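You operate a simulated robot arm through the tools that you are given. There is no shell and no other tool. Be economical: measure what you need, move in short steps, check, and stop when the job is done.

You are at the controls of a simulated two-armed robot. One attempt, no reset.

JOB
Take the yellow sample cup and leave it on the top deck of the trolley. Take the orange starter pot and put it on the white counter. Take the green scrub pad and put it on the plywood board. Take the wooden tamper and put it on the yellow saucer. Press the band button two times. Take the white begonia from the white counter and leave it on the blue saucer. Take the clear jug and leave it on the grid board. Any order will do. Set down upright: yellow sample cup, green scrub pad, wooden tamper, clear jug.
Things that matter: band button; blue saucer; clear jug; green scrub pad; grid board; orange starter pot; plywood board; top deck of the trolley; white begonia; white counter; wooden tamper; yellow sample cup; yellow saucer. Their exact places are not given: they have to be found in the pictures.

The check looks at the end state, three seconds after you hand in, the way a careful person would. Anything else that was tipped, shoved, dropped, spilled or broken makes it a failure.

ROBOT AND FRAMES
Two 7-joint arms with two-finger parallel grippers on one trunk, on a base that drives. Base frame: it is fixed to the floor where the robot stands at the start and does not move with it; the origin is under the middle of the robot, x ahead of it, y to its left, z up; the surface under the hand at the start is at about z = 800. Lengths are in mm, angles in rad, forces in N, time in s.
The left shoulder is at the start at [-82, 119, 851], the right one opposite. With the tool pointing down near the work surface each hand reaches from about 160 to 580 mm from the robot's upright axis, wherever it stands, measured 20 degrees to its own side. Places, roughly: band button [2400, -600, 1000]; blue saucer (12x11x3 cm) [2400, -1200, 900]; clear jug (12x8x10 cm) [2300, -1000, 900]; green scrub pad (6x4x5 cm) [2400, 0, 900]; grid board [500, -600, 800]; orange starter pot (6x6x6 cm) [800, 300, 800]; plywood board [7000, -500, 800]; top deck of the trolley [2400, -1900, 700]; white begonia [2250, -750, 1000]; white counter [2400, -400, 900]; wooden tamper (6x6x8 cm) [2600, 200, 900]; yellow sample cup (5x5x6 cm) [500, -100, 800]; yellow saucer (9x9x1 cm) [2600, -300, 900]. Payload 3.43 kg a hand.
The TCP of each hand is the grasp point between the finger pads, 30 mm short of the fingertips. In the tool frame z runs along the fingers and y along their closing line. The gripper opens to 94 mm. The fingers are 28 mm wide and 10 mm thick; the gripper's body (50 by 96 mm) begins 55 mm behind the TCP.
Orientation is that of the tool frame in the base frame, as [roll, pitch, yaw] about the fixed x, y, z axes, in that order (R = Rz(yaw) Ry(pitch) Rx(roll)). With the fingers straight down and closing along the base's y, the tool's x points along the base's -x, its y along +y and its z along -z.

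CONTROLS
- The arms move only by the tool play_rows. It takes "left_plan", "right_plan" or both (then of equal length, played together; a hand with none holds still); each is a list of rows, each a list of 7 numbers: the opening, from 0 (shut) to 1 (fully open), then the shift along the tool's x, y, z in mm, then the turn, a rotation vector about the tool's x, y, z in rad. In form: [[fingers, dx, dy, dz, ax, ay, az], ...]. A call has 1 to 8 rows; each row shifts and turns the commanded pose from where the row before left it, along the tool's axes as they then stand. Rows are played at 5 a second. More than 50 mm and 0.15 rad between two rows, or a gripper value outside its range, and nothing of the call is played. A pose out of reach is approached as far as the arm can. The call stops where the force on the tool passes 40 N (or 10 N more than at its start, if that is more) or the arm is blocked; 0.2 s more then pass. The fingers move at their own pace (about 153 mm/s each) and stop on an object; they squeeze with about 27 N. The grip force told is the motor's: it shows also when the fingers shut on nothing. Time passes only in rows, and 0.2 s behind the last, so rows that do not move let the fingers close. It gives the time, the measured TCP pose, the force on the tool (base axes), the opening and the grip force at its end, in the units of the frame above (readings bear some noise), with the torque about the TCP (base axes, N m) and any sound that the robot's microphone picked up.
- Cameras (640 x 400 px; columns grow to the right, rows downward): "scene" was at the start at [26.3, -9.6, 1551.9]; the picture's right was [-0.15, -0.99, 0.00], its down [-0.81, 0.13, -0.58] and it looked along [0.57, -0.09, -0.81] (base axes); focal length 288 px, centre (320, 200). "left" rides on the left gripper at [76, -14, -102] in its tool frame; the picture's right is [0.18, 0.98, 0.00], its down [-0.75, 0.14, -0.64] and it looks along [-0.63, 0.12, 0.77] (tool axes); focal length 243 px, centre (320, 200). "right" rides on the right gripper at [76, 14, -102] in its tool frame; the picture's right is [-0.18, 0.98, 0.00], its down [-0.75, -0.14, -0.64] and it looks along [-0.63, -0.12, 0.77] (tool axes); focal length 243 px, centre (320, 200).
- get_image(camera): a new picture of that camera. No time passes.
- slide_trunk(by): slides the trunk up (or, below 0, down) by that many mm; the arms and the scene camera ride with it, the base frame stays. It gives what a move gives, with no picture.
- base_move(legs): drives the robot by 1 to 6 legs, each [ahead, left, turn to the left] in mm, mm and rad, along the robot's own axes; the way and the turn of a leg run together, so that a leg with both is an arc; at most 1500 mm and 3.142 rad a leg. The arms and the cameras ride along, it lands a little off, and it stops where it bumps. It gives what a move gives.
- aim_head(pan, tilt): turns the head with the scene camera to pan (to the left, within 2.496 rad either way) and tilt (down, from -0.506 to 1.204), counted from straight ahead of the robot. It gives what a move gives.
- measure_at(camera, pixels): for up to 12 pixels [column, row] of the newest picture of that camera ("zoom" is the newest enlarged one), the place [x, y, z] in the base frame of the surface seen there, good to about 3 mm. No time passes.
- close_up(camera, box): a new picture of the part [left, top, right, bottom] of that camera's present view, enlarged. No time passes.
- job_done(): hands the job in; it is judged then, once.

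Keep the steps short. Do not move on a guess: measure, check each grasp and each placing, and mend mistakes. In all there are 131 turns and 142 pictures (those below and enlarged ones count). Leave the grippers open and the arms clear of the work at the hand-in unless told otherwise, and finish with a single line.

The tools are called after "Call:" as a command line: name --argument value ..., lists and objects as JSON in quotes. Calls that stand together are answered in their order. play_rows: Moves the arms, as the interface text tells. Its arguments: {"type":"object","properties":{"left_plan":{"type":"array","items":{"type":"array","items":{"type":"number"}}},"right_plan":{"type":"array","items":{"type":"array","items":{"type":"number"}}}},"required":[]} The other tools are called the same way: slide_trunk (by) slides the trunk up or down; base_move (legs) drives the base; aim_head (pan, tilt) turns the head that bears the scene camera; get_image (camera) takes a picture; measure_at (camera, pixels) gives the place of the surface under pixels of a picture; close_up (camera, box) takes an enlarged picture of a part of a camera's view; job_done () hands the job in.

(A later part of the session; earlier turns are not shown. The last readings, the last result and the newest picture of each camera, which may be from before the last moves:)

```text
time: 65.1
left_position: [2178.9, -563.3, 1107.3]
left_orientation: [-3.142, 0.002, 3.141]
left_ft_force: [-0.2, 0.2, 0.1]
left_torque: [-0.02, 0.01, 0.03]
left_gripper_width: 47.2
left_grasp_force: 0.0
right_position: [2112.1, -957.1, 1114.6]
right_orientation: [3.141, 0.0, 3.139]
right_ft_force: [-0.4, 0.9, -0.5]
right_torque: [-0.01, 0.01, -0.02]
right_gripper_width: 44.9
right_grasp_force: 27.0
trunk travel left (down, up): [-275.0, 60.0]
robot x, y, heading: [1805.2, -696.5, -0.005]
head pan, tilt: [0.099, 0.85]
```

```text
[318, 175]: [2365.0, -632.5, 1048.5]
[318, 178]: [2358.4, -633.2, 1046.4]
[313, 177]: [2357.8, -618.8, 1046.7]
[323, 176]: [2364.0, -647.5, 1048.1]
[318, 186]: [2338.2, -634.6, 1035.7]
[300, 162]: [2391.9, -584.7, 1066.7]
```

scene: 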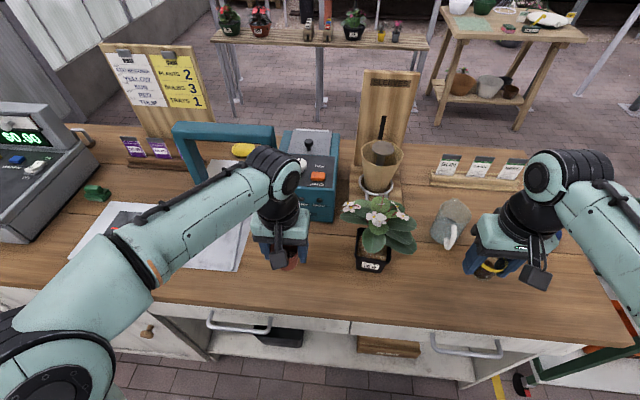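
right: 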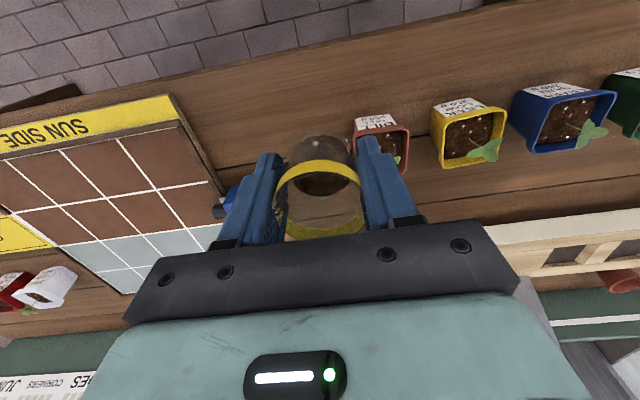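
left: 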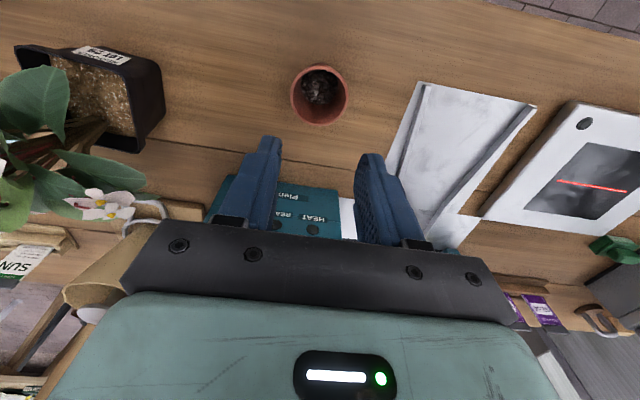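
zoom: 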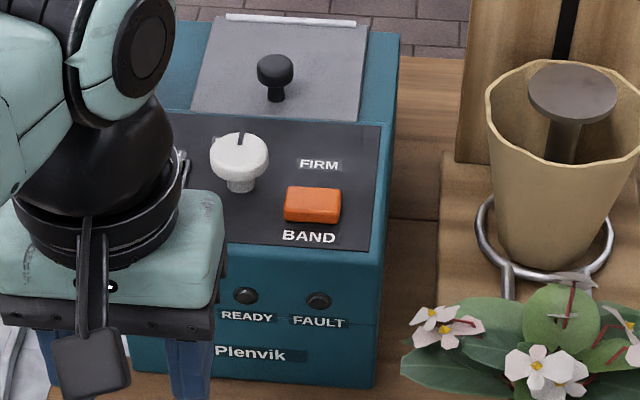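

The button top is centred at [2363,-633,1048]. I'll shut the fingers, raise and go over it.

Call:
play_rows --left_plan '[[0, 0, 0, -45, 0, 0, 0], [0, -37, -14, 0, 0, 0, 0], [0, -37, -14, 0, 0, 0, 0], [0, -37, -14, 0, 0, 0, 0], [0, -37, -14, 0, 0, 0, 0], [0, -36, -14, 0, 0, 0, 0], [0, 0, 0, 0, 0, 0, 0]]'

Call:
close_up --camera "scene" --box '[240, 105, 400, 225]'

Call:
get_image --camera "left"

```text
time: 66.7
left_position: [2255.8, -617.9, 1130.5]
left_orientation: [-3.14, 0.001, -3.142]
left_ft_force: [0.5, 0.8, 0.4]
left_torque: [-0.04, -0.06, 0.02]
left_gripper_width: 0.0
left_grasp_force: 26.5
left hand out of reach, approached as far as the arm can: row 3, 4, 5, 6
right_position: [2111.0, -956.1, 1115.1]
right_orientation: [-3.141, 0.001, 3.139]
right_ft_force: [-0.3, 0.7, 0.1]
right_torque: [-0.05, -0.03, 0.0]
right_gripper_width: 44.4
right_grasp_force: 27.1
trunk travel left (down, up): [-275.0, 60.0]
robot x, y, heading: [1804.5, -697.6, -0.001]
head pan, tilt: [0.099, 0.85]
```

```text
3.33 times, centred on (320, 165) of scene
```

zoom: 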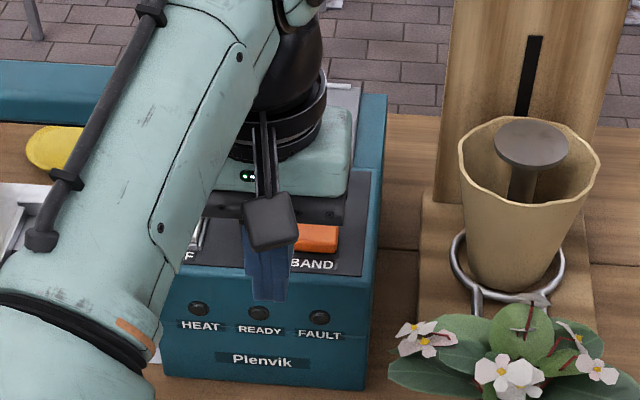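

```text
109 pictures are left
```

left: 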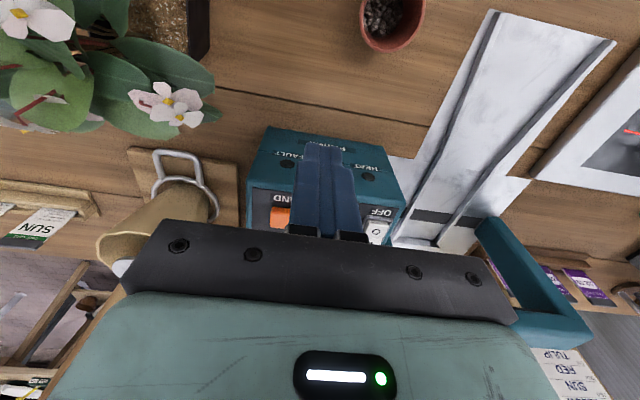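

The hand can't reach this far out at this height. I'll raise the trunk 60 mm and edge the base 45 mm ahead.

Call:
slide_trunk --by 60

Call:
base_move --legs '[[45, 0, 0]]'

Call:
get_image --camera "scene"

```text
time: 67.7
left_position: [2255.9, -617.6, 1190.5]
left_orientation: [-3.141, 0.0, 3.141]
left_ft_force: [-0.2, 0.5, 0.3]
left_torque: [-0.03, 0.0, 0.02]
left_gripper_width: 0.1
left_grasp_force: 27.8
right_position: [2111.5, -956.7, 1174.2]
right_orientation: [-3.14, -0.001, 3.14]
right_ft_force: [0.2, 0.0, -0.5]
right_torque: [-0.06, -0.02, -0.02]
right_gripper_width: 44.6
right_grasp_force: 27.5
trunk travel left (down, up): [-335.0, 0.0]
robot x, y, heading: [1803.6, -700.3, -0.006]
head pan, tilt: [0.099, 0.85]
```

```text
time: 68.6
left_position: [2296.8, -618.3, 1189.1]
left_orientation: [-3.14, 0.002, 3.141]
left_ft_force: [0.5, -0.6, -0.5]
left_torque: [0.0, -0.04, -0.01]
left_gripper_width: 0.0
left_grasp_force: 26.8
right_position: [2152.9, -957.6, 1174.7]
right_orientation: [-3.141, 0.0, 3.139]
right_ft_force: [-0.6, 0.2, -0.3]
right_torque: [-0.01, -0.01, -0.01]
right_gripper_width: 44.6
right_grasp_force: 26.4
trunk travel left (down, up): [-335.0, 0.0]
robot x, y, heading: [1847.5, -699.7, -0.004]
head pan, tilt: [0.099, 0.85]
```

```text
108 pictures are left
```

scene: 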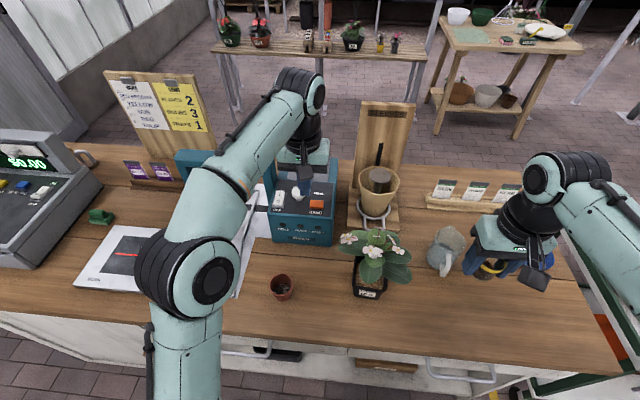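

It moved without a bump. Next I go down to TCP z 1110 and forward over the button.

Call:
play_rows --left_plan '[[0, 0, -8, 40, 0, 0, 0], [0, 0, -8, 40, 0, 0, 0], [0, -22, 0, 0, 0, 0, 0], [0, -22, 0, 0, 0, 0, 0], [0, -22, 0, 0, 0, 0, 0], [0, 0, 0, 0, 0, 0, 0]]'

Call:
close_up --camera "scene" --box '[240, 125, 400, 245]'

Call:
get_image --camera "left"

```text
time: 70.0
left_position: [2366.2, -633.3, 1110.7]
left_orientation: [-3.141, 0.0, 3.142]
left_ft_force: [0.3, -0.5, -0.6]
left_torque: [0.01, -0.04, -0.01]
left_gripper_width: 0.0
left_grasp_force: 26.7
right_position: [2156.2, -956.1, 1174.7]
right_orientation: [3.141, -0.002, 3.14]
right_ft_force: [0.2, -0.4, -0.4]
right_torque: [0.01, 0.0, 0.01]
right_gripper_width: 45.0
right_grasp_force: 27.3
trunk travel left (down, up): [-335.0, 0.0]
robot x, y, heading: [1847.6, -699.7, -0.001]
head pan, tilt: [0.099, 0.85]
```

```text
3.33 times, centred on (320, 185) of scene
```

zoom: 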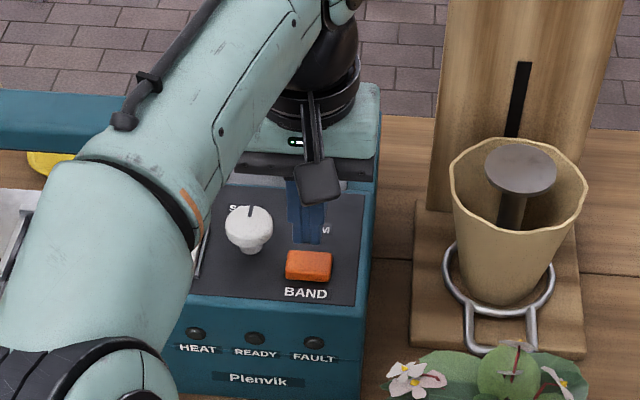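

```text
106 pictures are left
```

left: 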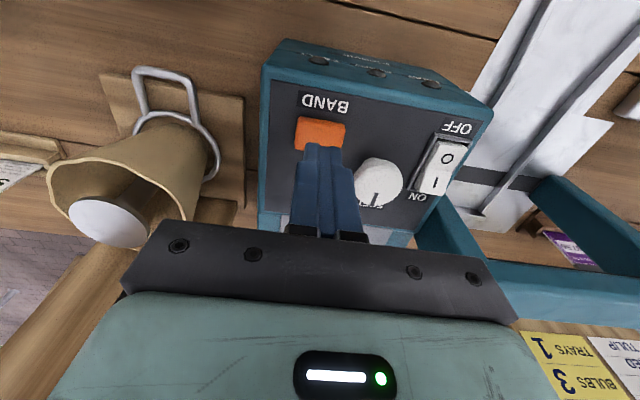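

Call:
measure_at --camera "left" --pixels '[[320, 125], [320, 135], [302, 130], [340, 133], [320, 140], [375, 170]]'

```text
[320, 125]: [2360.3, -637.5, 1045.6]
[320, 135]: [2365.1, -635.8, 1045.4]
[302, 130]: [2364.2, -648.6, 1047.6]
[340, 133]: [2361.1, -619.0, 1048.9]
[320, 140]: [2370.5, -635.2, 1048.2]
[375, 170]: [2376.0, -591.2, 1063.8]
```

The fingers are aligned over the button. I'll go down to just above it, then press in small steps.

Call:
play_rows --left_plan '[[0, 2, -1, 28, 0, 0, 0], [0, 0, 0, 3, 0, 0, 0], [0, 0, 0, 3, 0, 0, 0], [0, 0, 0, 2, 0, 0, 0], [0, 0, 0, 2, 0, 0, 0]]'

```text
time: 71.2
left_position: [2365.5, -634.6, 1072.8]
left_orientation: [3.141, 0.002, 3.139]
left_ft_force: [0.5, -0.1, 1.9]
left_torque: [0.02, 0.01, 0.01]
left_gripper_width: 0.0
left_grasp_force: 26.6
right_position: [2156.0, -957.3, 1173.3]
right_orientation: [-3.141, 0.0, 3.14]
right_ft_force: [0.4, -0.5, -0.4]
right_torque: [0.01, -0.02, 0.02]
right_gripper_width: 45.0
right_grasp_force: 26.7
trunk travel left (down, up): [-335.0, 0.0]
robot x, y, heading: [1847.9, -702.8, -0.005]
head pan, tilt: [0.099, 0.85]
heard: click
```

That gave a click. I'll lift clear so the button comes back up, then press once more.

Call:
play_rows --left_plan '[[0, 0, 0, -20, 0, 0, 0], [0, 0, 0, 0, 0, 0, 0]]'

Call:
close_up --camera "scene" --box '[240, 125, 400, 245]'

```text
time: 71.8
left_position: [2364.5, -634.3, 1093.7]
left_orientation: [3.142, -0.001, 3.139]
left_ft_force: [-0.8, -0.8, -0.1]
left_torque: [0.0, 0.0, -0.01]
left_gripper_width: 0.0
left_grasp_force: 26.5
right_position: [2155.9, -957.0, 1174.0]
right_orientation: [3.141, -0.001, 3.14]
right_ft_force: [0.4, 1.0, -1.4]
right_torque: [-0.03, 0.0, 0.02]
right_gripper_width: 44.5
right_grasp_force: 26.9
trunk travel left (down, up): [-335.0, 0.0]
robot x, y, heading: [1845.2, -700.9, -0.003]
head pan, tilt: [0.099, 0.85]
```

```text
3.33 times, centred on (320, 185) of scene
```

zoom: 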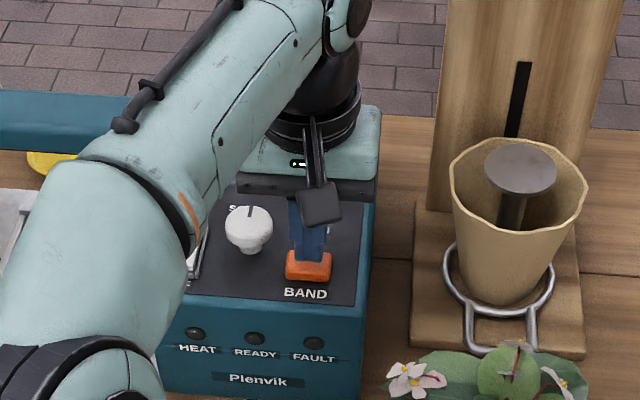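

Call:
play_rows --left_plan '[[0, 0, 0, 10, 0, 0, 0], [0, 0, 0, 3, 0, 0, 0], [0, 0, 0, 3, 0, 0, 0], [0, 0, 0, 2, 0, 0, 0], [0, 0, 0, 2, 0, 0, 0]]'

```text
time: 73.0
left_position: [2365.5, -636.0, 1072.4]
left_orientation: [-3.139, 0.002, 3.141]
left_ft_force: [-0.7, -0.9, 2.3]
left_torque: [0.01, 0.04, 0.0]
left_gripper_width: 0.0
left_grasp_force: 27.0
right_position: [2156.1, -957.9, 1174.3]
right_orientation: [-3.141, -0.001, 3.14]
right_ft_force: [0.2, -0.7, -1.2]
right_torque: [0.03, 0.0, 0.01]
right_gripper_width: 44.7
right_grasp_force: 26.9
trunk travel left (down, up): [-335.0, 0.0]
robot x, y, heading: [1846.0, -696.9, -0.004]
head pan, tilt: [0.099, 0.85]
heard: click
```

That's two clicks for two presses. I'll lift the left hand, draw it back, then back off and go right to the trolley.

Call:
play_rows --left_plan '[[0, 0, 0, -40, 0, 0, 0], [0, 0, 0, -40, 0, 0, 0], [0, 45, 10, 0, 0, 0, 0], [0, 45, 10, 0, 0, 0, 0], [0, 45, 10, 0, 0, 0, 0], [1, 45, 10, 0, 0, 0, 0], [1, 30, 0, 0, 0, 0, 0]]'

Call:
base_move --legs '[[-340, 0, 0], [0, -1100, 0]]'

Call:
aim_head --pan 0.0 --tilt 0.65

Call:
get_image --camera "scene"

```text
time: 74.6
left_position: [2152.5, -591.6, 1153.0]
left_orientation: [3.14, 0.002, 3.14]
left_ft_force: [-0.2, 0.7, 0.2]
left_torque: [-0.01, 0.01, 0.01]
left_gripper_width: 94.0
left_grasp_force: 0.1
right_position: [2155.5, -957.5, 1173.4]
right_orientation: [-3.141, -0.001, 3.138]
right_ft_force: [-0.7, -0.2, -0.5]
right_torque: [0.01, 0.02, 0.02]
right_gripper_width: 44.6
right_grasp_force: 27.1
trunk travel left (down, up): [-335.0, 0.0]
robot x, y, heading: [1848.3, -698.0, -0.006]
head pan, tilt: [0.099, 0.85]
```

```text
time: 86.3
left_position: [1811.4, -1691.1, 1151.8]
left_orientation: [3.141, -0.001, -3.138]
left_ft_force: [-0.3, 0.6, -0.1]
left_torque: [0.04, 0.0, -0.01]
left_gripper_width: 94.1
left_grasp_force: 0.0
right_position: [1816.4, -2055.2, 1173.9]
right_orientation: [3.14, -0.002, -3.135]
right_ft_force: [-0.4, 0.0, -0.1]
right_torque: [0.03, -0.02, 0.02]
right_gripper_width: 44.5
right_grasp_force: 26.6
trunk travel left (down, up): [-335.0, 0.0]
robot x, y, heading: [1507.3, -1795.5, 0.004]
head pan, tilt: [0.099, 0.85]
```

```text
time: 87.1
left_position: [1813.0, -1690.2, 1152.4]
left_orientation: [-3.141, 0.0, -3.139]
left_ft_force: [-1.0, 0.5, 0.0]
left_torque: [-0.04, 0.03, -0.02]
left_gripper_width: 93.8
left_grasp_force: 0.0
right_position: [1815.8, -2055.3, 1173.9]
right_orientation: [-3.141, 0.0, -3.134]
right_ft_force: [-0.3, -0.1, -0.4]
right_torque: [0.0, -0.02, -0.04]
right_gripper_width: 44.9
right_grasp_force: 27.0
trunk travel left (down, up): [-335.0, 0.0]
robot x, y, heading: [1504.4, -1797.2, 0.005]
head pan, tilt: [0.0, 0.649]
```

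```text
104 pictures are left
```

scene: 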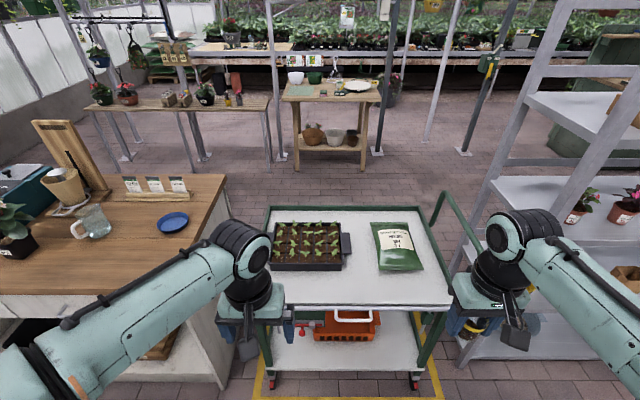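

Call:
measure_at --camera "scene" --pixels '[[360, 285], [360, 302], [275, 295], [450, 300], [345, 275], [345, 250], [415, 268], [380, 245], [300, 285], [430, 285], [465, 265]]'

```text
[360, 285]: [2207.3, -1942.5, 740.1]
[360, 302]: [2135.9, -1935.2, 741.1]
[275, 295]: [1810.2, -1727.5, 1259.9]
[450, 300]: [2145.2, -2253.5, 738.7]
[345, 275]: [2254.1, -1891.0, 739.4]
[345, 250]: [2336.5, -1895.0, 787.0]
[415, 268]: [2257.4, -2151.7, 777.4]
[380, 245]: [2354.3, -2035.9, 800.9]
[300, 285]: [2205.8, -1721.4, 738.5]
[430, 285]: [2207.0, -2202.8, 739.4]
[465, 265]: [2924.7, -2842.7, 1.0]
```

The free spot is [2210,-1960,740]. I'll drive 330 mm up to the trolley and lower the trunk 150 mm.

Call:
base_move --legs '[[330, 0, 0]]'

Call:
slide_trunk --by -150

Call:
play_rows --right_plan '[[0, -20, 30, 30, 0, 0, 0], [0, -20, 30, 30, 0, 0, 0], [0, -20, 30, 30, 0, 0, 0], [0, -5, 5, 40, 0, 0, 0]]'

Call:
aim_head --pan -0.15 --tilt 0.95

Call:
get_image --camera "scene"

Call:
get_image --camera "right"

```text
time: 89.3
left_position: [2145.7, -1687.9, 1152.2]
left_orientation: [3.141, 0.001, -3.134]
left_ft_force: [0.1, 0.1, -0.9]
left_torque: [-0.02, -0.01, -0.03]
left_gripper_width: 94.0
left_grasp_force: 0.1
right_position: [2151.5, -2051.0, 1174.2]
right_orientation: [3.142, -0.001, -3.134]
right_ft_force: [0.2, 0.2, 0.6]
right_torque: [-0.04, 0.01, 0.0]
right_gripper_width: 44.9
right_grasp_force: 26.6
trunk travel left (down, up): [-335.0, 0.0]
robot x, y, heading: [1838.3, -1795.1, 0.014]
head pan, tilt: [0.0, 0.649]
```

```text
time: 91.0
left_position: [2146.3, -1687.6, 1002.2]
left_orientation: [-3.141, 0.001, -3.133]
left_ft_force: [-0.6, 0.3, -0.4]
left_torque: [-0.01, 0.02, -0.01]
left_gripper_width: 94.3
left_grasp_force: 0.0
right_position: [2150.1, -2053.0, 1024.6]
right_orientation: [3.141, -0.001, -3.134]
right_ft_force: [0.2, -0.2, -0.6]
right_torque: [-0.02, -0.01, 0.01]
right_gripper_width: 44.8
right_grasp_force: 26.9
trunk travel left (down, up): [-185.0, 150.0]
robot x, y, heading: [1839.9, -1796.1, 0.009]
head pan, tilt: [0.0, 0.649]
```

```text
time: 92.0
left_position: [2146.1, -1687.6, 1002.4]
left_orientation: [-3.141, -0.001, -3.135]
left_ft_force: [-0.1, -0.5, -0.1]
left_torque: [-0.01, -0.04, 0.01]
left_gripper_width: 94.0
left_grasp_force: 0.0
right_position: [2215.8, -1958.3, 892.7]
right_orientation: [-3.141, 0.001, -3.134]
right_ft_force: [0.4, 0.5, 0.7]
right_torque: [0.0, 0.03, 0.0]
right_gripper_width: 44.7
right_grasp_force: 27.2
trunk travel left (down, up): [-185.0, 150.0]
robot x, y, heading: [1844.6, -1796.0, 0.004]
head pan, tilt: [0.0, 0.649]
```

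```text
time: 92.8
left_position: [2145.4, -1688.9, 1001.9]
left_orientation: [3.141, 0.004, -3.134]
left_ft_force: [0.5, -1.0, -0.2]
left_torque: [-0.03, -0.03, 0.0]
left_gripper_width: 94.0
left_grasp_force: 0.1
right_position: [2215.4, -1957.2, 894.1]
right_orientation: [-3.141, -0.001, -3.134]
right_ft_force: [0.1, 0.0, -0.9]
right_torque: [0.01, 0.01, 0.02]
right_gripper_width: 44.7
right_grasp_force: 27.0
trunk travel left (down, up): [-185.0, 150.0]
robot x, y, heading: [1836.0, -1794.1, 0.006]
head pan, tilt: [-0.15, 0.949]
```

```text
103 pictures are left
```

scene: 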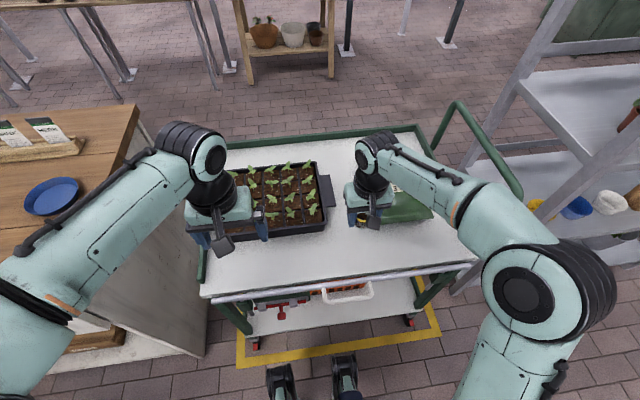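

```text
102 pictures are left
```

right: 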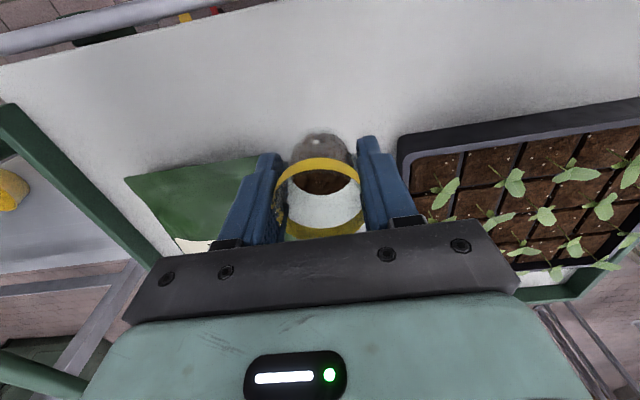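

Call:
measure_at --camera "right" --pixels '[[402, 160], [400, 140], [240, 162], [320, 115], [230, 30], [255, 180]]'

```text
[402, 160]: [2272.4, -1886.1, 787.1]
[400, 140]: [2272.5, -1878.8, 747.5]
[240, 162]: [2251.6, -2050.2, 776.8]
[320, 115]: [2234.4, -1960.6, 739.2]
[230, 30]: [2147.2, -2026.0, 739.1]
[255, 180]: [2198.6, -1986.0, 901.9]
```

There's enough room. I'll shift 25 mm toward me and lower it to the deck.

Call:
play_rows --right_plan '[[0, 25, 0, 25, 0, 0, 0], [0, 0, 0, 40, 0, 0, 0], [0, 0, 0, 40, 0, 0, 0], [0, 0, 0, 8, 0, 0, 0], [0, 0, 0, 3, 0, 0, 0], [0, 0, 0, 0, 0, 0, 0]]'

Call:
get_image --camera "right"

```text
time: 94.2
left_position: [2144.9, -1686.5, 1004.2]
left_orientation: [-3.141, 0.003, -3.135]
left_ft_force: [1.1, -0.1, -0.2]
left_torque: [0.01, 0.01, -0.02]
left_gripper_width: 94.0
left_grasp_force: 0.1
right_position: [2189.8, -1957.5, 778.0]
right_orientation: [-3.141, 0.0, -3.134]
right_ft_force: [0.3, -0.4, -0.3]
right_torque: [0.01, -0.01, 0.03]
right_gripper_width: 44.7
right_grasp_force: 26.5
trunk travel left (down, up): [-185.0, 150.0]
robot x, y, heading: [1841.2, -1794.1, 0.005]
head pan, tilt: [-0.15, 0.949]
```

```text
101 pictures are left
```

right: 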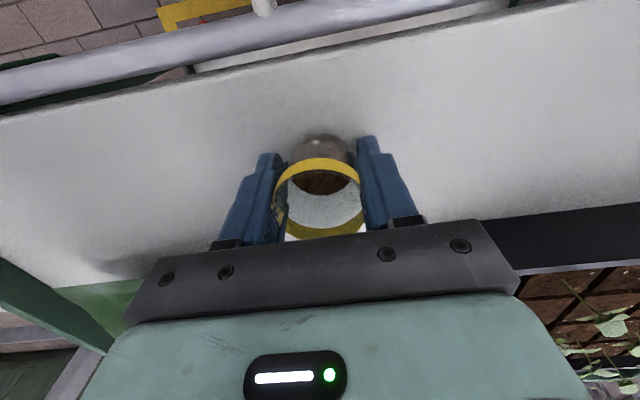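

Call:
play_rows --right_plan '[[0, 0, 0, 2, 0, 0, 0], [0, 0, 0, 2, 0, 0, 0], [0, 0, 0, 0, 0, 0, 0]]'

```text
time: 95.0
left_position: [2144.9, -1687.4, 1002.2]
left_orientation: [3.141, 0.001, -3.132]
left_ft_force: [0.4, 0.1, 0.4]
left_torque: [-0.01, -0.01, 0.01]
left_gripper_width: 93.8
left_grasp_force: 0.0
right_position: [2188.9, -1955.7, 775.6]
right_orientation: [-3.141, -0.001, -3.135]
right_ft_force: [0.8, -0.1, -1.4]
right_torque: [0.0, 0.01, 0.01]
right_gripper_width: 44.7
right_grasp_force: 27.0
trunk travel left (down, up): [-185.0, 150.0]
robot x, y, heading: [1840.0, -1795.5, 0.007]
head pan, tilt: [-0.15, 0.949]
```

Call:
play_rows --right_plan '[[0, 0, 0, 1.5, 0, 0, 0], [0, 0, 0, 0, 0, 0, 0], [0.7, 0, 0, 0, 0, 0, 0], [0.8, 0, 0, 0, 0, 0, 0], [0.9, 0, 0, -40, 0, 0, 0], [0.9, 0, 0, -45, 0, 0, 0], [0.9, 0, 0, -45, 0, 0, 0], [0.9, 0, 0, -45, 0, 0, 0]]'

Call:
get_image --camera "right"

```text
time: 96.8
left_position: [2145.6, -1687.0, 1002.0]
left_orientation: [3.14, 0.0, -3.135]
left_ft_force: [-1.0, -0.1, -0.1]
left_torque: [0.01, 0.02, 0.01]
left_gripper_width: 94.0
left_grasp_force: 0.0
right_position: [2191.7, -1957.3, 949.2]
right_orientation: [3.141, 0.001, -3.136]
right_ft_force: [-0.2, -0.7, 0.0]
right_torque: [0.0, -0.02, 0.03]
right_gripper_width: 84.6
right_grasp_force: 0.1
trunk travel left (down, up): [-185.0, 150.0]
robot x, y, heading: [1839.4, -1797.5, 0.004]
head pan, tilt: [-0.15, 0.949]
```

```text
100 pictures are left
```

right: 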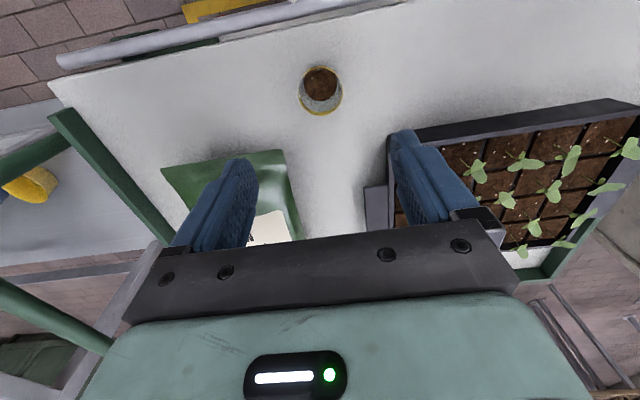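

The cup stands upright on the deck. I'll raise the trunk, back off and go to the begonia and jug.

Call:
slide_trunk --by 150

Call:
base_move --legs '[[-330, 0, 0], [0, 880, 0]]'

Call:
aim_head --pan 0.0 --tilt 0.7

Call:
get_image --camera "scene"

Call:
close_up --camera "scene" --box '[260, 110, 460, 235]'

```text
time: 98.6
left_position: [2144.1, -1687.3, 1151.8]
left_orientation: [3.142, 0.0, -3.135]
left_ft_force: [-0.6, 0.1, 0.8]
left_torque: [0.0, 0.0, 0.01]
left_gripper_width: 94.1
left_grasp_force: 0.0
right_position: [2188.8, -1955.7, 1098.0]
right_orientation: [3.142, 0.0, -3.134]
right_ft_force: [0.3, -0.4, -0.4]
right_torque: [-0.03, -0.06, -0.03]
right_gripper_width: 84.6
right_grasp_force: 0.1
trunk travel left (down, up): [-335.0, 0.0]
robot x, y, heading: [1835.0, -1798.5, 0.003]
head pan, tilt: [-0.15, 0.949]
```

```text
time: 108.4
left_position: [1799.1, -805.9, 1151.6]
left_orientation: [-3.14, 0.0, -3.117]
left_ft_force: [-0.5, 0.0, -0.2]
left_torque: [-0.02, 0.01, -0.01]
left_gripper_width: 94.0
left_grasp_force: 0.0
right_position: [1848.7, -1074.3, 1098.7]
right_orientation: [3.141, 0.0, -3.117]
right_ft_force: [0.0, -0.3, 0.0]
right_torque: [0.01, 0.02, -0.02]
right_gripper_width: 84.7
right_grasp_force: 0.1
trunk travel left (down, up): [-335.0, 0.0]
robot x, y, heading: [1498.0, -924.1, 0.024]
head pan, tilt: [-0.15, 0.949]
```

```text
time: 109.2
left_position: [1798.8, -806.7, 1152.1]
left_orientation: [3.142, 0.001, -3.116]
left_ft_force: [0.2, 0.6, 0.5]
left_torque: [0.01, 0.0, 0.01]
left_gripper_width: 94.2
left_grasp_force: 0.2
right_position: [1848.3, -1074.0, 1097.5]
right_orientation: [3.141, 0.001, -3.118]
right_ft_force: [0.5, 0.1, -0.4]
right_torque: [0.01, 0.0, -0.01]
right_gripper_width: 84.8
right_grasp_force: 0.0
trunk travel left (down, up): [-335.0, 0.0]
robot x, y, heading: [1495.8, -922.6, 0.026]
head pan, tilt: [0.0, 0.7]
```

```text
99 pictures are left
```

scene: 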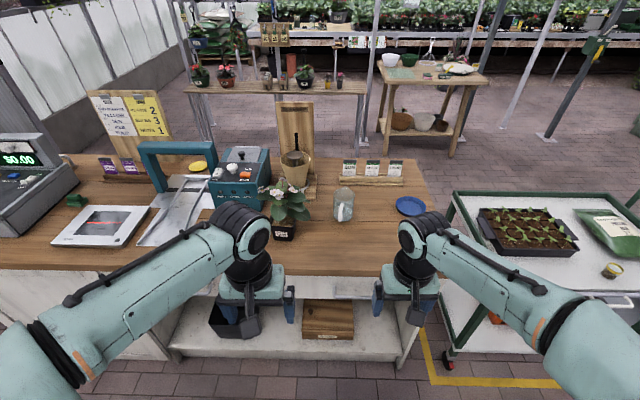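

```text
3.20 times, centred on (360, 172) of scene
```

zoom: 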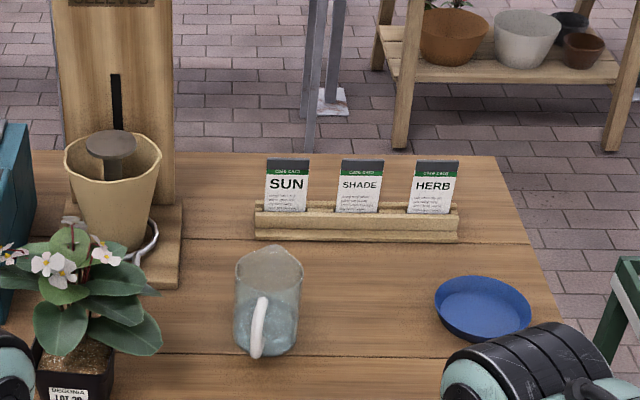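

I'll zoom on the begonia and measure its pot and lowest leaves.

Call:
close_up --camera "scene" --box '[248, 165, 328, 250]'

Call:
measure_at --camera "zoom" --pixels '[[290, 360], [250, 310], [330, 310], [290, 335], [250, 260], [330, 260], [200, 200], [400, 240], [290, 200], [290, 130], [290, 375], [345, 290]]'

```text
4.71 times, centred on (288, 208) of scene
```

zoom: 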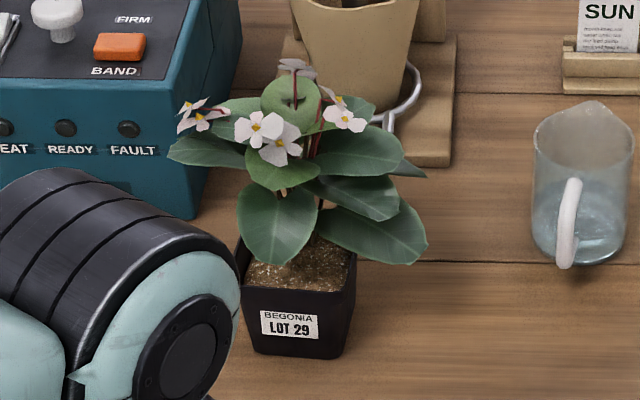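

```text
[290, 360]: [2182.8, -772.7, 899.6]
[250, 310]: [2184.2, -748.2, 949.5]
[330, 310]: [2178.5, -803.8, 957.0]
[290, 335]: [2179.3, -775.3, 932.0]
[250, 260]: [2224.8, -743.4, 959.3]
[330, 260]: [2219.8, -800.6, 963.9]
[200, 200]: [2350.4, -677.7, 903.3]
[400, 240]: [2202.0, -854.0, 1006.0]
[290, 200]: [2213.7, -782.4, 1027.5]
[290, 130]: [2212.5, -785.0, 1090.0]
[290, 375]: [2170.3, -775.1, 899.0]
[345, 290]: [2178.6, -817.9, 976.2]
```

The pot's rim is about 83 mm wide at z 976, centred near [2219,-778] and turned about -0.1 rad. The leaves spread from z 990 up. I'll grip the pot under the leaves with the left hand slanted 57° forward. First I line up the base and tilt the hand while still short of the counter.

Call:
base_move --legs '[[0, 0, -0.124], [0, 80, 0]]'

Call:
play_rows --left_plan '[[1, -30, 0, 27, 0, -0.142, 0], [1, -25.9, 0, 31, 0, -0.142, 0], [1, -21.2, 0, 34.3, 0, -0.142, 0], [1, -16.2, 0, 37, 0, -0.142, 0], [1, -10.8, 0, 38.9, 0, -0.142, 0], [1, -5.1, 0, 40, 0, -0.142, 0], [1, 0.6, 0, 40.4, 0, -0.142, 0], [1, 22.6, 0, 14.7, 0, 0, 0]]'

Call:
get_image --camera "left"

Call:
get_image --camera "scene"

```text
time: 111.1
left_position: [1819.1, -764.8, 1151.1]
left_orientation: [-3.141, -0.001, 3.046]
left_ft_force: [-0.6, -0.2, -0.5]
left_torque: [0.01, 0.01, -0.01]
left_gripper_width: 93.9
left_grasp_force: 0.0
right_position: [1834.3, -1036.8, 1098.1]
right_orientation: [-3.141, 0.0, 3.046]
right_ft_force: [-0.6, 0.2, -0.3]
right_torque: [0.0, 0.02, 0.0]
right_gripper_width: 84.2
right_grasp_force: 0.1
trunk travel left (down, up): [-335.0, 0.0]
robot x, y, heading: [1501.5, -840.2, -0.096]
head pan, tilt: [0.0, 0.7]
```

```text
time: 112.9
left_position: [2027.5, -786.9, 937.3]
left_orientation: [-3.136, 0.997, 3.047]
left_ft_force: [-0.2, 0.8, -0.2]
left_torque: [-0.01, 0.0, 0.0]
left_gripper_width: 94.0
left_grasp_force: 0.1
right_position: [1834.7, -1038.6, 1098.3]
right_orientation: [-3.141, -0.001, 3.046]
right_ft_force: [0.2, 0.2, -0.1]
right_torque: [0.0, -0.03, -0.01]
right_gripper_width: 84.7
right_grasp_force: 0.0
trunk travel left (down, up): [-335.0, 0.0]
robot x, y, heading: [1504.1, -839.8, -0.094]
head pan, tilt: [0.0, 0.7]
```

```text
96 pictures are left
```

left: 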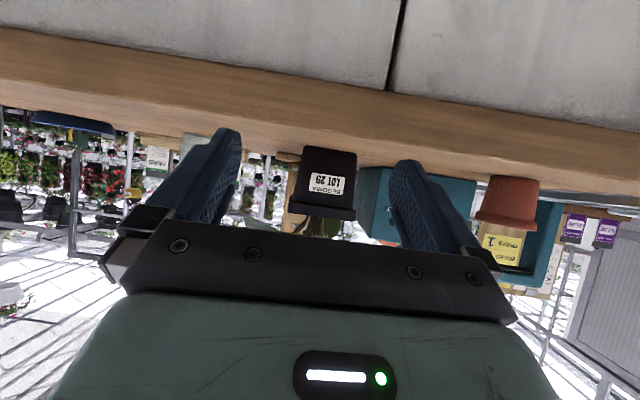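

```text
95 pictures are left
```

scene: 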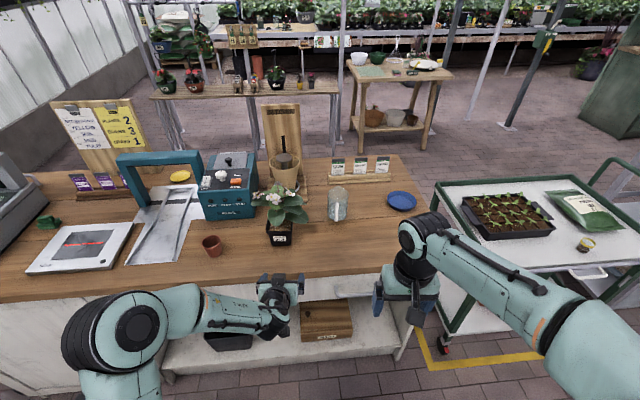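

The slant works, and the left camera sees the pot between the fingers at (325,185). I'll measure it from here.

Call:
measure_at --camera "left" --pixels '[[307, 150], [352, 155], [300, 185], [350, 190], [328, 205], [296, 210], [352, 215], [300, 120], [330, 110], [460, 160], [320, 228]]'

```text
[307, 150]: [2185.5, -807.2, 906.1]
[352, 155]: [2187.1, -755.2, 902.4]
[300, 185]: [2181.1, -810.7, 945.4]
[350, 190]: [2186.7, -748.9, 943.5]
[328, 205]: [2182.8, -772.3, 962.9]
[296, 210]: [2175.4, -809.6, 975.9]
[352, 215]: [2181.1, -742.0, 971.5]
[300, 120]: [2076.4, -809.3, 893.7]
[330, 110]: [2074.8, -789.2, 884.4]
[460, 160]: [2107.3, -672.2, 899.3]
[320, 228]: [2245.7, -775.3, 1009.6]
```

The pot's face is centred at [2183,-779], with the counter edge at x 2075. I'll shift the hand 22 mm left and drive 100 mm ahead.

Call:
play_rows --left_plan '[[1, 0, 22, 0, 0, 0, 0], [1, 0, 0, 0, 0, 0, 0]]'

Call:
base_move --legs '[[100, 0, 0]]'

Call:
get_image --camera "left"

Call:
measure_at --camera "left" --pixels '[[300, 180], [345, 180], [320, 200], [285, 200], [360, 200], [320, 240]]'

```text
time: 113.5
left_position: [2028.7, -764.8, 937.2]
left_orientation: [-3.141, 0.997, 3.044]
left_ft_force: [0.2, 0.1, -0.5]
left_torque: [0.01, -0.02, 0.0]
left_gripper_width: 93.7
left_grasp_force: 0.0
right_position: [1834.6, -1039.5, 1097.4]
right_orientation: [3.14, 0.0, 3.047]
right_ft_force: [0.0, 0.5, 0.5]
right_torque: [0.02, 0.05, 0.0]
right_gripper_width: 84.6
right_grasp_force: 0.1
trunk travel left (down, up): [-335.0, 0.0]
robot x, y, heading: [1501.5, -839.7, -0.096]
head pan, tilt: [0.0, 0.7]
```

```text
time: 114.7
left_position: [2125.2, -773.2, 937.2]
left_orientation: [-3.14, 0.993, 3.048]
left_ft_force: [0.2, 0.1, 0.1]
left_torque: [0.02, 0.01, -0.01]
left_gripper_width: 94.0
left_grasp_force: 0.1
right_position: [1929.5, -1046.3, 1099.0]
right_orientation: [3.141, 0.0, 3.045]
right_ft_force: [-0.8, 1.3, -0.8]
right_torque: [0.02, 0.02, 0.02]
right_gripper_width: 84.6
right_grasp_force: 0.0
trunk travel left (down, up): [-335.0, 0.0]
robot x, y, heading: [1601.3, -851.7, -0.091]
head pan, tilt: [0.0, 0.7]
```

```text
94 pictures are left
```

left: 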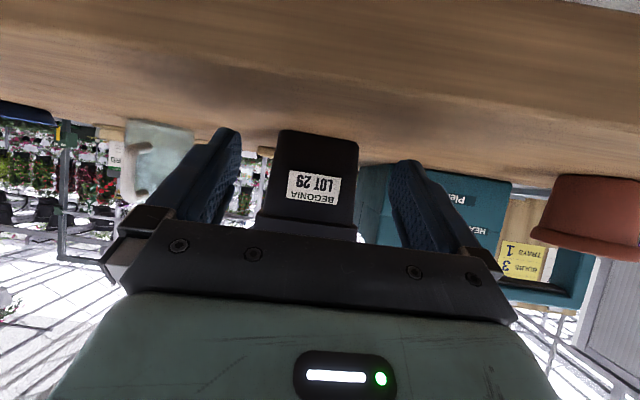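

```text
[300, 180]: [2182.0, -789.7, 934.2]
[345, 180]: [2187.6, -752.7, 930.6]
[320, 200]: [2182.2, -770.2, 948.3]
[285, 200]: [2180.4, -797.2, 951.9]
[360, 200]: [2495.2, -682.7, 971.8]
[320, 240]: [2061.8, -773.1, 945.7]
```

It's lined up. I'll drive 45 mm more, then cover the last part with the arm.

Call:
base_move --legs '[[47, 0, 0]]'

Call:
get_image --camera "left"

Call:
close_up --camera "scene" --box '[200, 160, 380, 290]'

```text
time: 115.6
left_position: [2169.2, -778.1, 936.3]
left_orientation: [-3.14, 0.996, 3.046]
left_ft_force: [-0.4, -0.3, 0.4]
left_torque: [0.0, -0.02, -0.01]
left_gripper_width: 93.8
left_grasp_force: 0.0
right_position: [1974.1, -1050.3, 1097.2]
right_orientation: [-3.141, 0.0, 3.044]
right_ft_force: [-0.7, -0.1, -0.2]
right_torque: [0.02, 0.0, 0.02]
right_gripper_width: 84.5
right_grasp_force: 0.0
trunk travel left (down, up): [-335.0, 0.0]
robot x, y, heading: [1644.3, -852.3, -0.095]
head pan, tilt: [0.0, 0.7]
```

```text
93 pictures are left
```

left: 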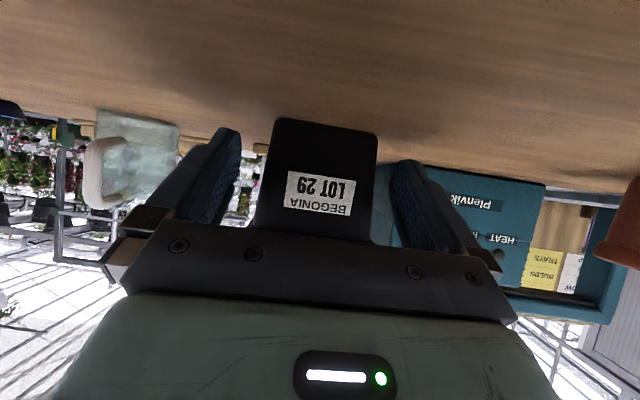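

```text
3.08 times, centred on (290, 225) of scene
```

zoom: 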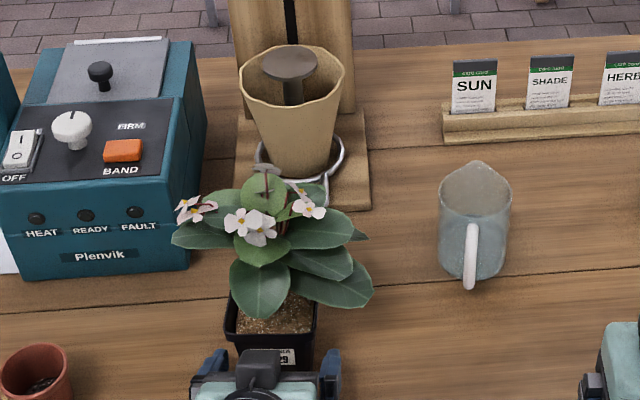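

The fingers straddle the pot. I'll go forward 30 mm and close.

Call:
play_rows --left_plan '[[1, -8.2, 0, 12.6, 0, 0, 0], [1, -8.2, 0, 12.6, 0, 0, 0], [1, 0, 0, 0, 0, 0, 0], [0, 0, 0, 0, 0, 0, 0], [0, 0, 0, 0, 0, 0, 0], [0, 0, 0, 0, 0, 0, 0]]'

Call:
get_image --camera "left"

Call:
close_up --camera "scene" --box '[200, 160, 380, 290]'

```text
time: 117.0
left_position: [2200.7, -781.5, 938.4]
left_orientation: [-3.141, 0.997, 3.044]
left_ft_force: [1.1, 0.4, 1.0]
left_torque: [0.13, -0.03, -0.06]
left_gripper_width: 84.8
left_grasp_force: 26.7
right_position: [1976.8, -1050.8, 1098.8]
right_orientation: [-3.141, -0.001, 3.048]
right_ft_force: [-0.3, -0.1, -0.1]
right_torque: [0.0, 0.04, -0.02]
right_gripper_width: 84.8
right_grasp_force: 0.1
trunk travel left (down, up): [-335.0, 0.0]
robot x, y, heading: [1646.8, -858.0, -0.098]
head pan, tilt: [0.0, 0.7]
```

```text
91 pictures are left
```

left: 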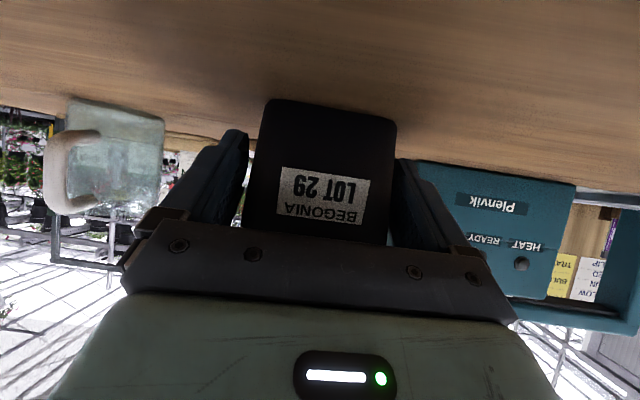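

```text
3.08 times, centred on (290, 225) of scene
```

zoom: 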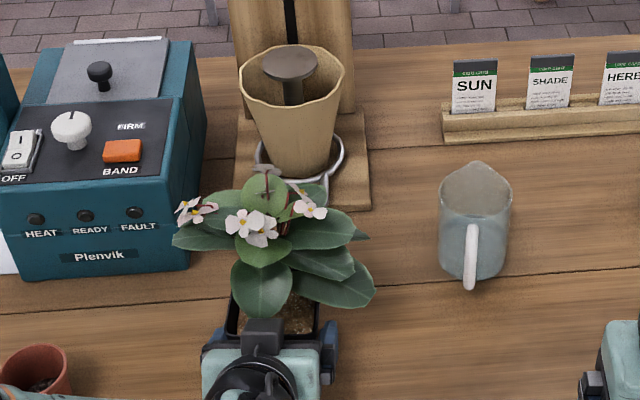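

It stopped at 85 mm, so the fingers seem to be catching the rim collar. I'll open, move slightly lower and back, and grip the wall below it.

Call:
play_rows --left_plan '[[1, 0, 0, 0, 0, 0, 0], [1, 9.5, 0, -2.2, 0, 0, 0], [1, 0, 0, 0, 0, 0, 0], [0, 0, 0, 0, 0, 0, 0], [0, 0, 0, 0, 0, 0, 0], [0, 0, 0, 0, 0, 0, 0]]'

Call:
get_image --camera "left"

```text
time: 118.4
left_position: [2193.5, -780.1, 930.4]
left_orientation: [-3.14, 0.994, 3.046]
left_ft_force: [-0.5, -0.2, 0.2]
left_torque: [0.05, -0.04, 0.06]
left_gripper_width: 82.1
left_grasp_force: 27.6
right_position: [1976.6, -1051.1, 1097.8]
right_orientation: [-3.14, 0.0, 3.046]
right_ft_force: [-0.2, 0.9, 0.0]
right_torque: [0.02, -0.01, -0.02]
right_gripper_width: 84.6
right_grasp_force: 0.1
trunk travel left (down, up): [-335.0, 0.0]
robot x, y, heading: [1648.0, -856.1, -0.094]
head pan, tilt: [0.0, 0.7]
```

```text
89 pictures are left
```

left: 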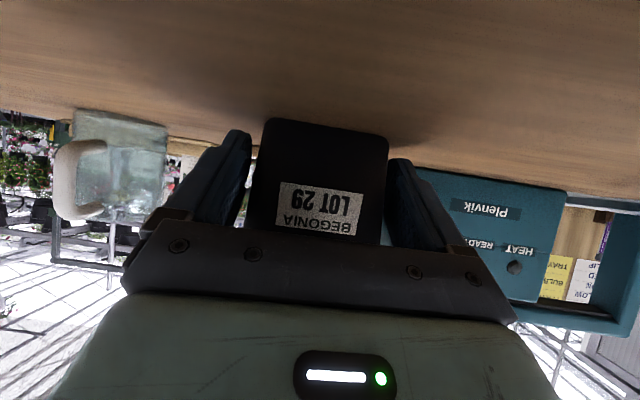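

The wall tapers smoothly, so this is a real grip at 82 mm. I'll test it with a 15 mm lift.

Call:
play_rows --left_plan '[[0, -4.2, 0, -2.7, 0, 0, 0], [0, -4.2, 0, -2.7, 0, 0, 0], [0, -4.2, 0, -2.7, 0, 0, 0], [0, 0, 0, 0, 0, 0, 0], [0, 0, 0, 0, 0, 0, 0]]'

Call:
get_image --camera "left"

Call:
close_up --camera "scene" --box '[200, 160, 380, 290]'

```text
time: 119.6
left_position: [2194.7, -779.0, 945.9]
left_orientation: [-3.141, 0.993, 3.045]
left_ft_force: [-0.4, 0.0, -2.5]
left_torque: [-0.01, 0.08, 0.0]
left_gripper_width: 81.9
left_grasp_force: 27.5
right_position: [1976.7, -1051.1, 1097.7]
right_orientation: [3.141, -0.001, 3.047]
right_ft_force: [0.3, 0.0, 0.3]
right_torque: [0.01, 0.02, 0.01]
right_gripper_width: 84.5
right_grasp_force: 0.1
trunk travel left (down, up): [-335.0, 0.0]
robot x, y, heading: [1647.0, -859.7, -0.093]
head pan, tilt: [0.0, 0.7]
```

```text
88 pictures are left
```

left: 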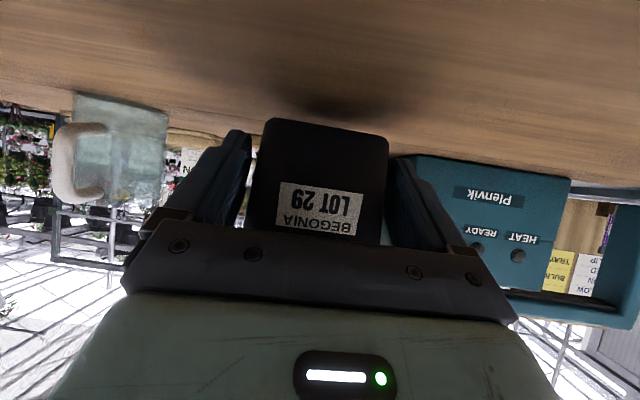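

```text
3.08 times, centred on (290, 225) of scene
```

zoom: 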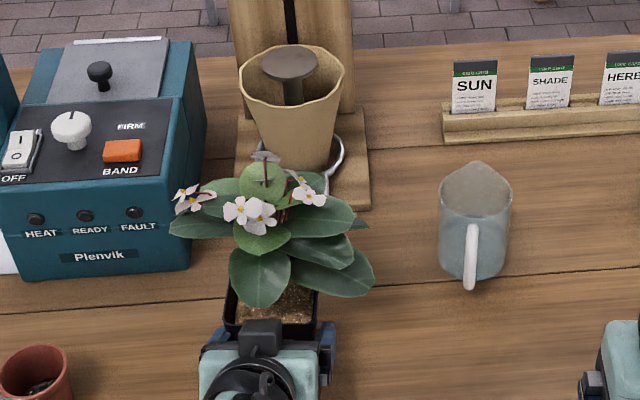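

It's lifted level. I'll raise it 135 mm, back off and move right toward the blue saucer.

Call:
play_rows --left_plan '[[0, -37.7, 0, -24.5, 0, 0, 0], [0, -37.7, 0, -24.5, 0, 0, 0], [0, -37.7, 0, -24.5, 0, 0, 0], [0, 0, 0, 0, 0, 0, 0]]'

Call:
base_move --legs '[[-120, 0, 0], [0, 0, 0.094], [0, -520, 0]]'

Call:
get_image --camera "scene"

```text
time: 120.6
left_position: [2193.3, -780.0, 1079.2]
left_orientation: [-3.14, 0.994, 3.047]
left_ft_force: [0.7, -0.4, -1.5]
left_torque: [-0.01, 0.06, -0.04]
left_gripper_width: 82.0
left_grasp_force: 27.0
right_position: [1976.3, -1050.1, 1098.0]
right_orientation: [-3.141, 0.0, 3.045]
right_ft_force: [-0.4, -0.1, -0.2]
right_torque: [0.0, 0.05, -0.02]
right_gripper_width: 84.4
right_grasp_force: 0.1
trunk travel left (down, up): [-335.0, 0.0]
robot x, y, heading: [1650.2, -855.2, -0.092]
head pan, tilt: [0.0, 0.7]
```

```text
time: 127.0
left_position: [2065.6, -1243.5, 1079.2]
left_orientation: [-3.139, 0.995, 3.138]
left_ft_force: [0.5, -0.8, -2.6]
left_torque: [0.01, 0.05, 0.04]
left_gripper_width: 81.9
left_grasp_force: 26.6
right_position: [1874.5, -1532.8, 1098.5]
right_orientation: [-3.142, 0.0, 3.137]
right_ft_force: [0.5, 0.3, 0.0]
right_torque: [-0.03, -0.03, 0.01]
right_gripper_width: 84.4
right_grasp_force: 0.0
trunk travel left (down, up): [-335.0, 0.0]
robot x, y, heading: [1526.8, -1367.9, -0.003]
head pan, tilt: [0.0, 0.7]
```

```text
86 pictures are left
```

scene: 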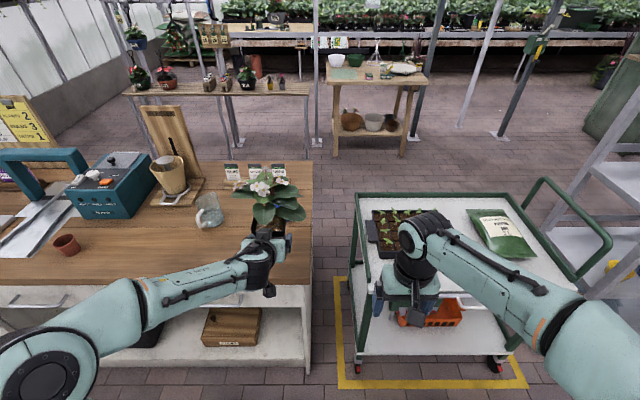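

The plant hides the saucer, so I'll try the right hand's camera.

Call:
get_image --camera "right"

Call:
get_image --camera "left"

```text
85 pictures are left
```

right: 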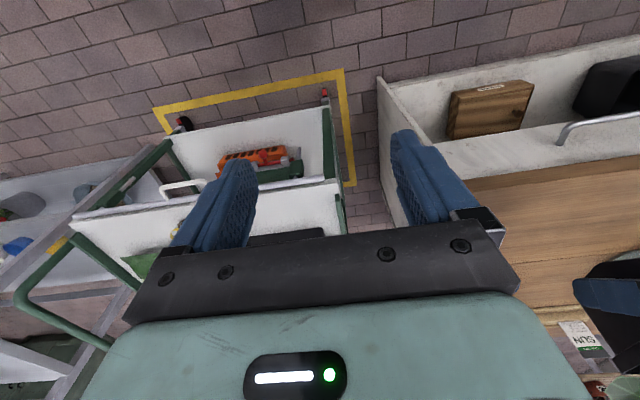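

```text
84 pictures are left
```

left: 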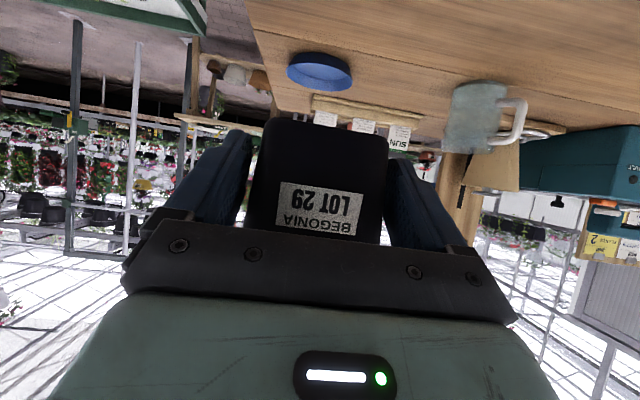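

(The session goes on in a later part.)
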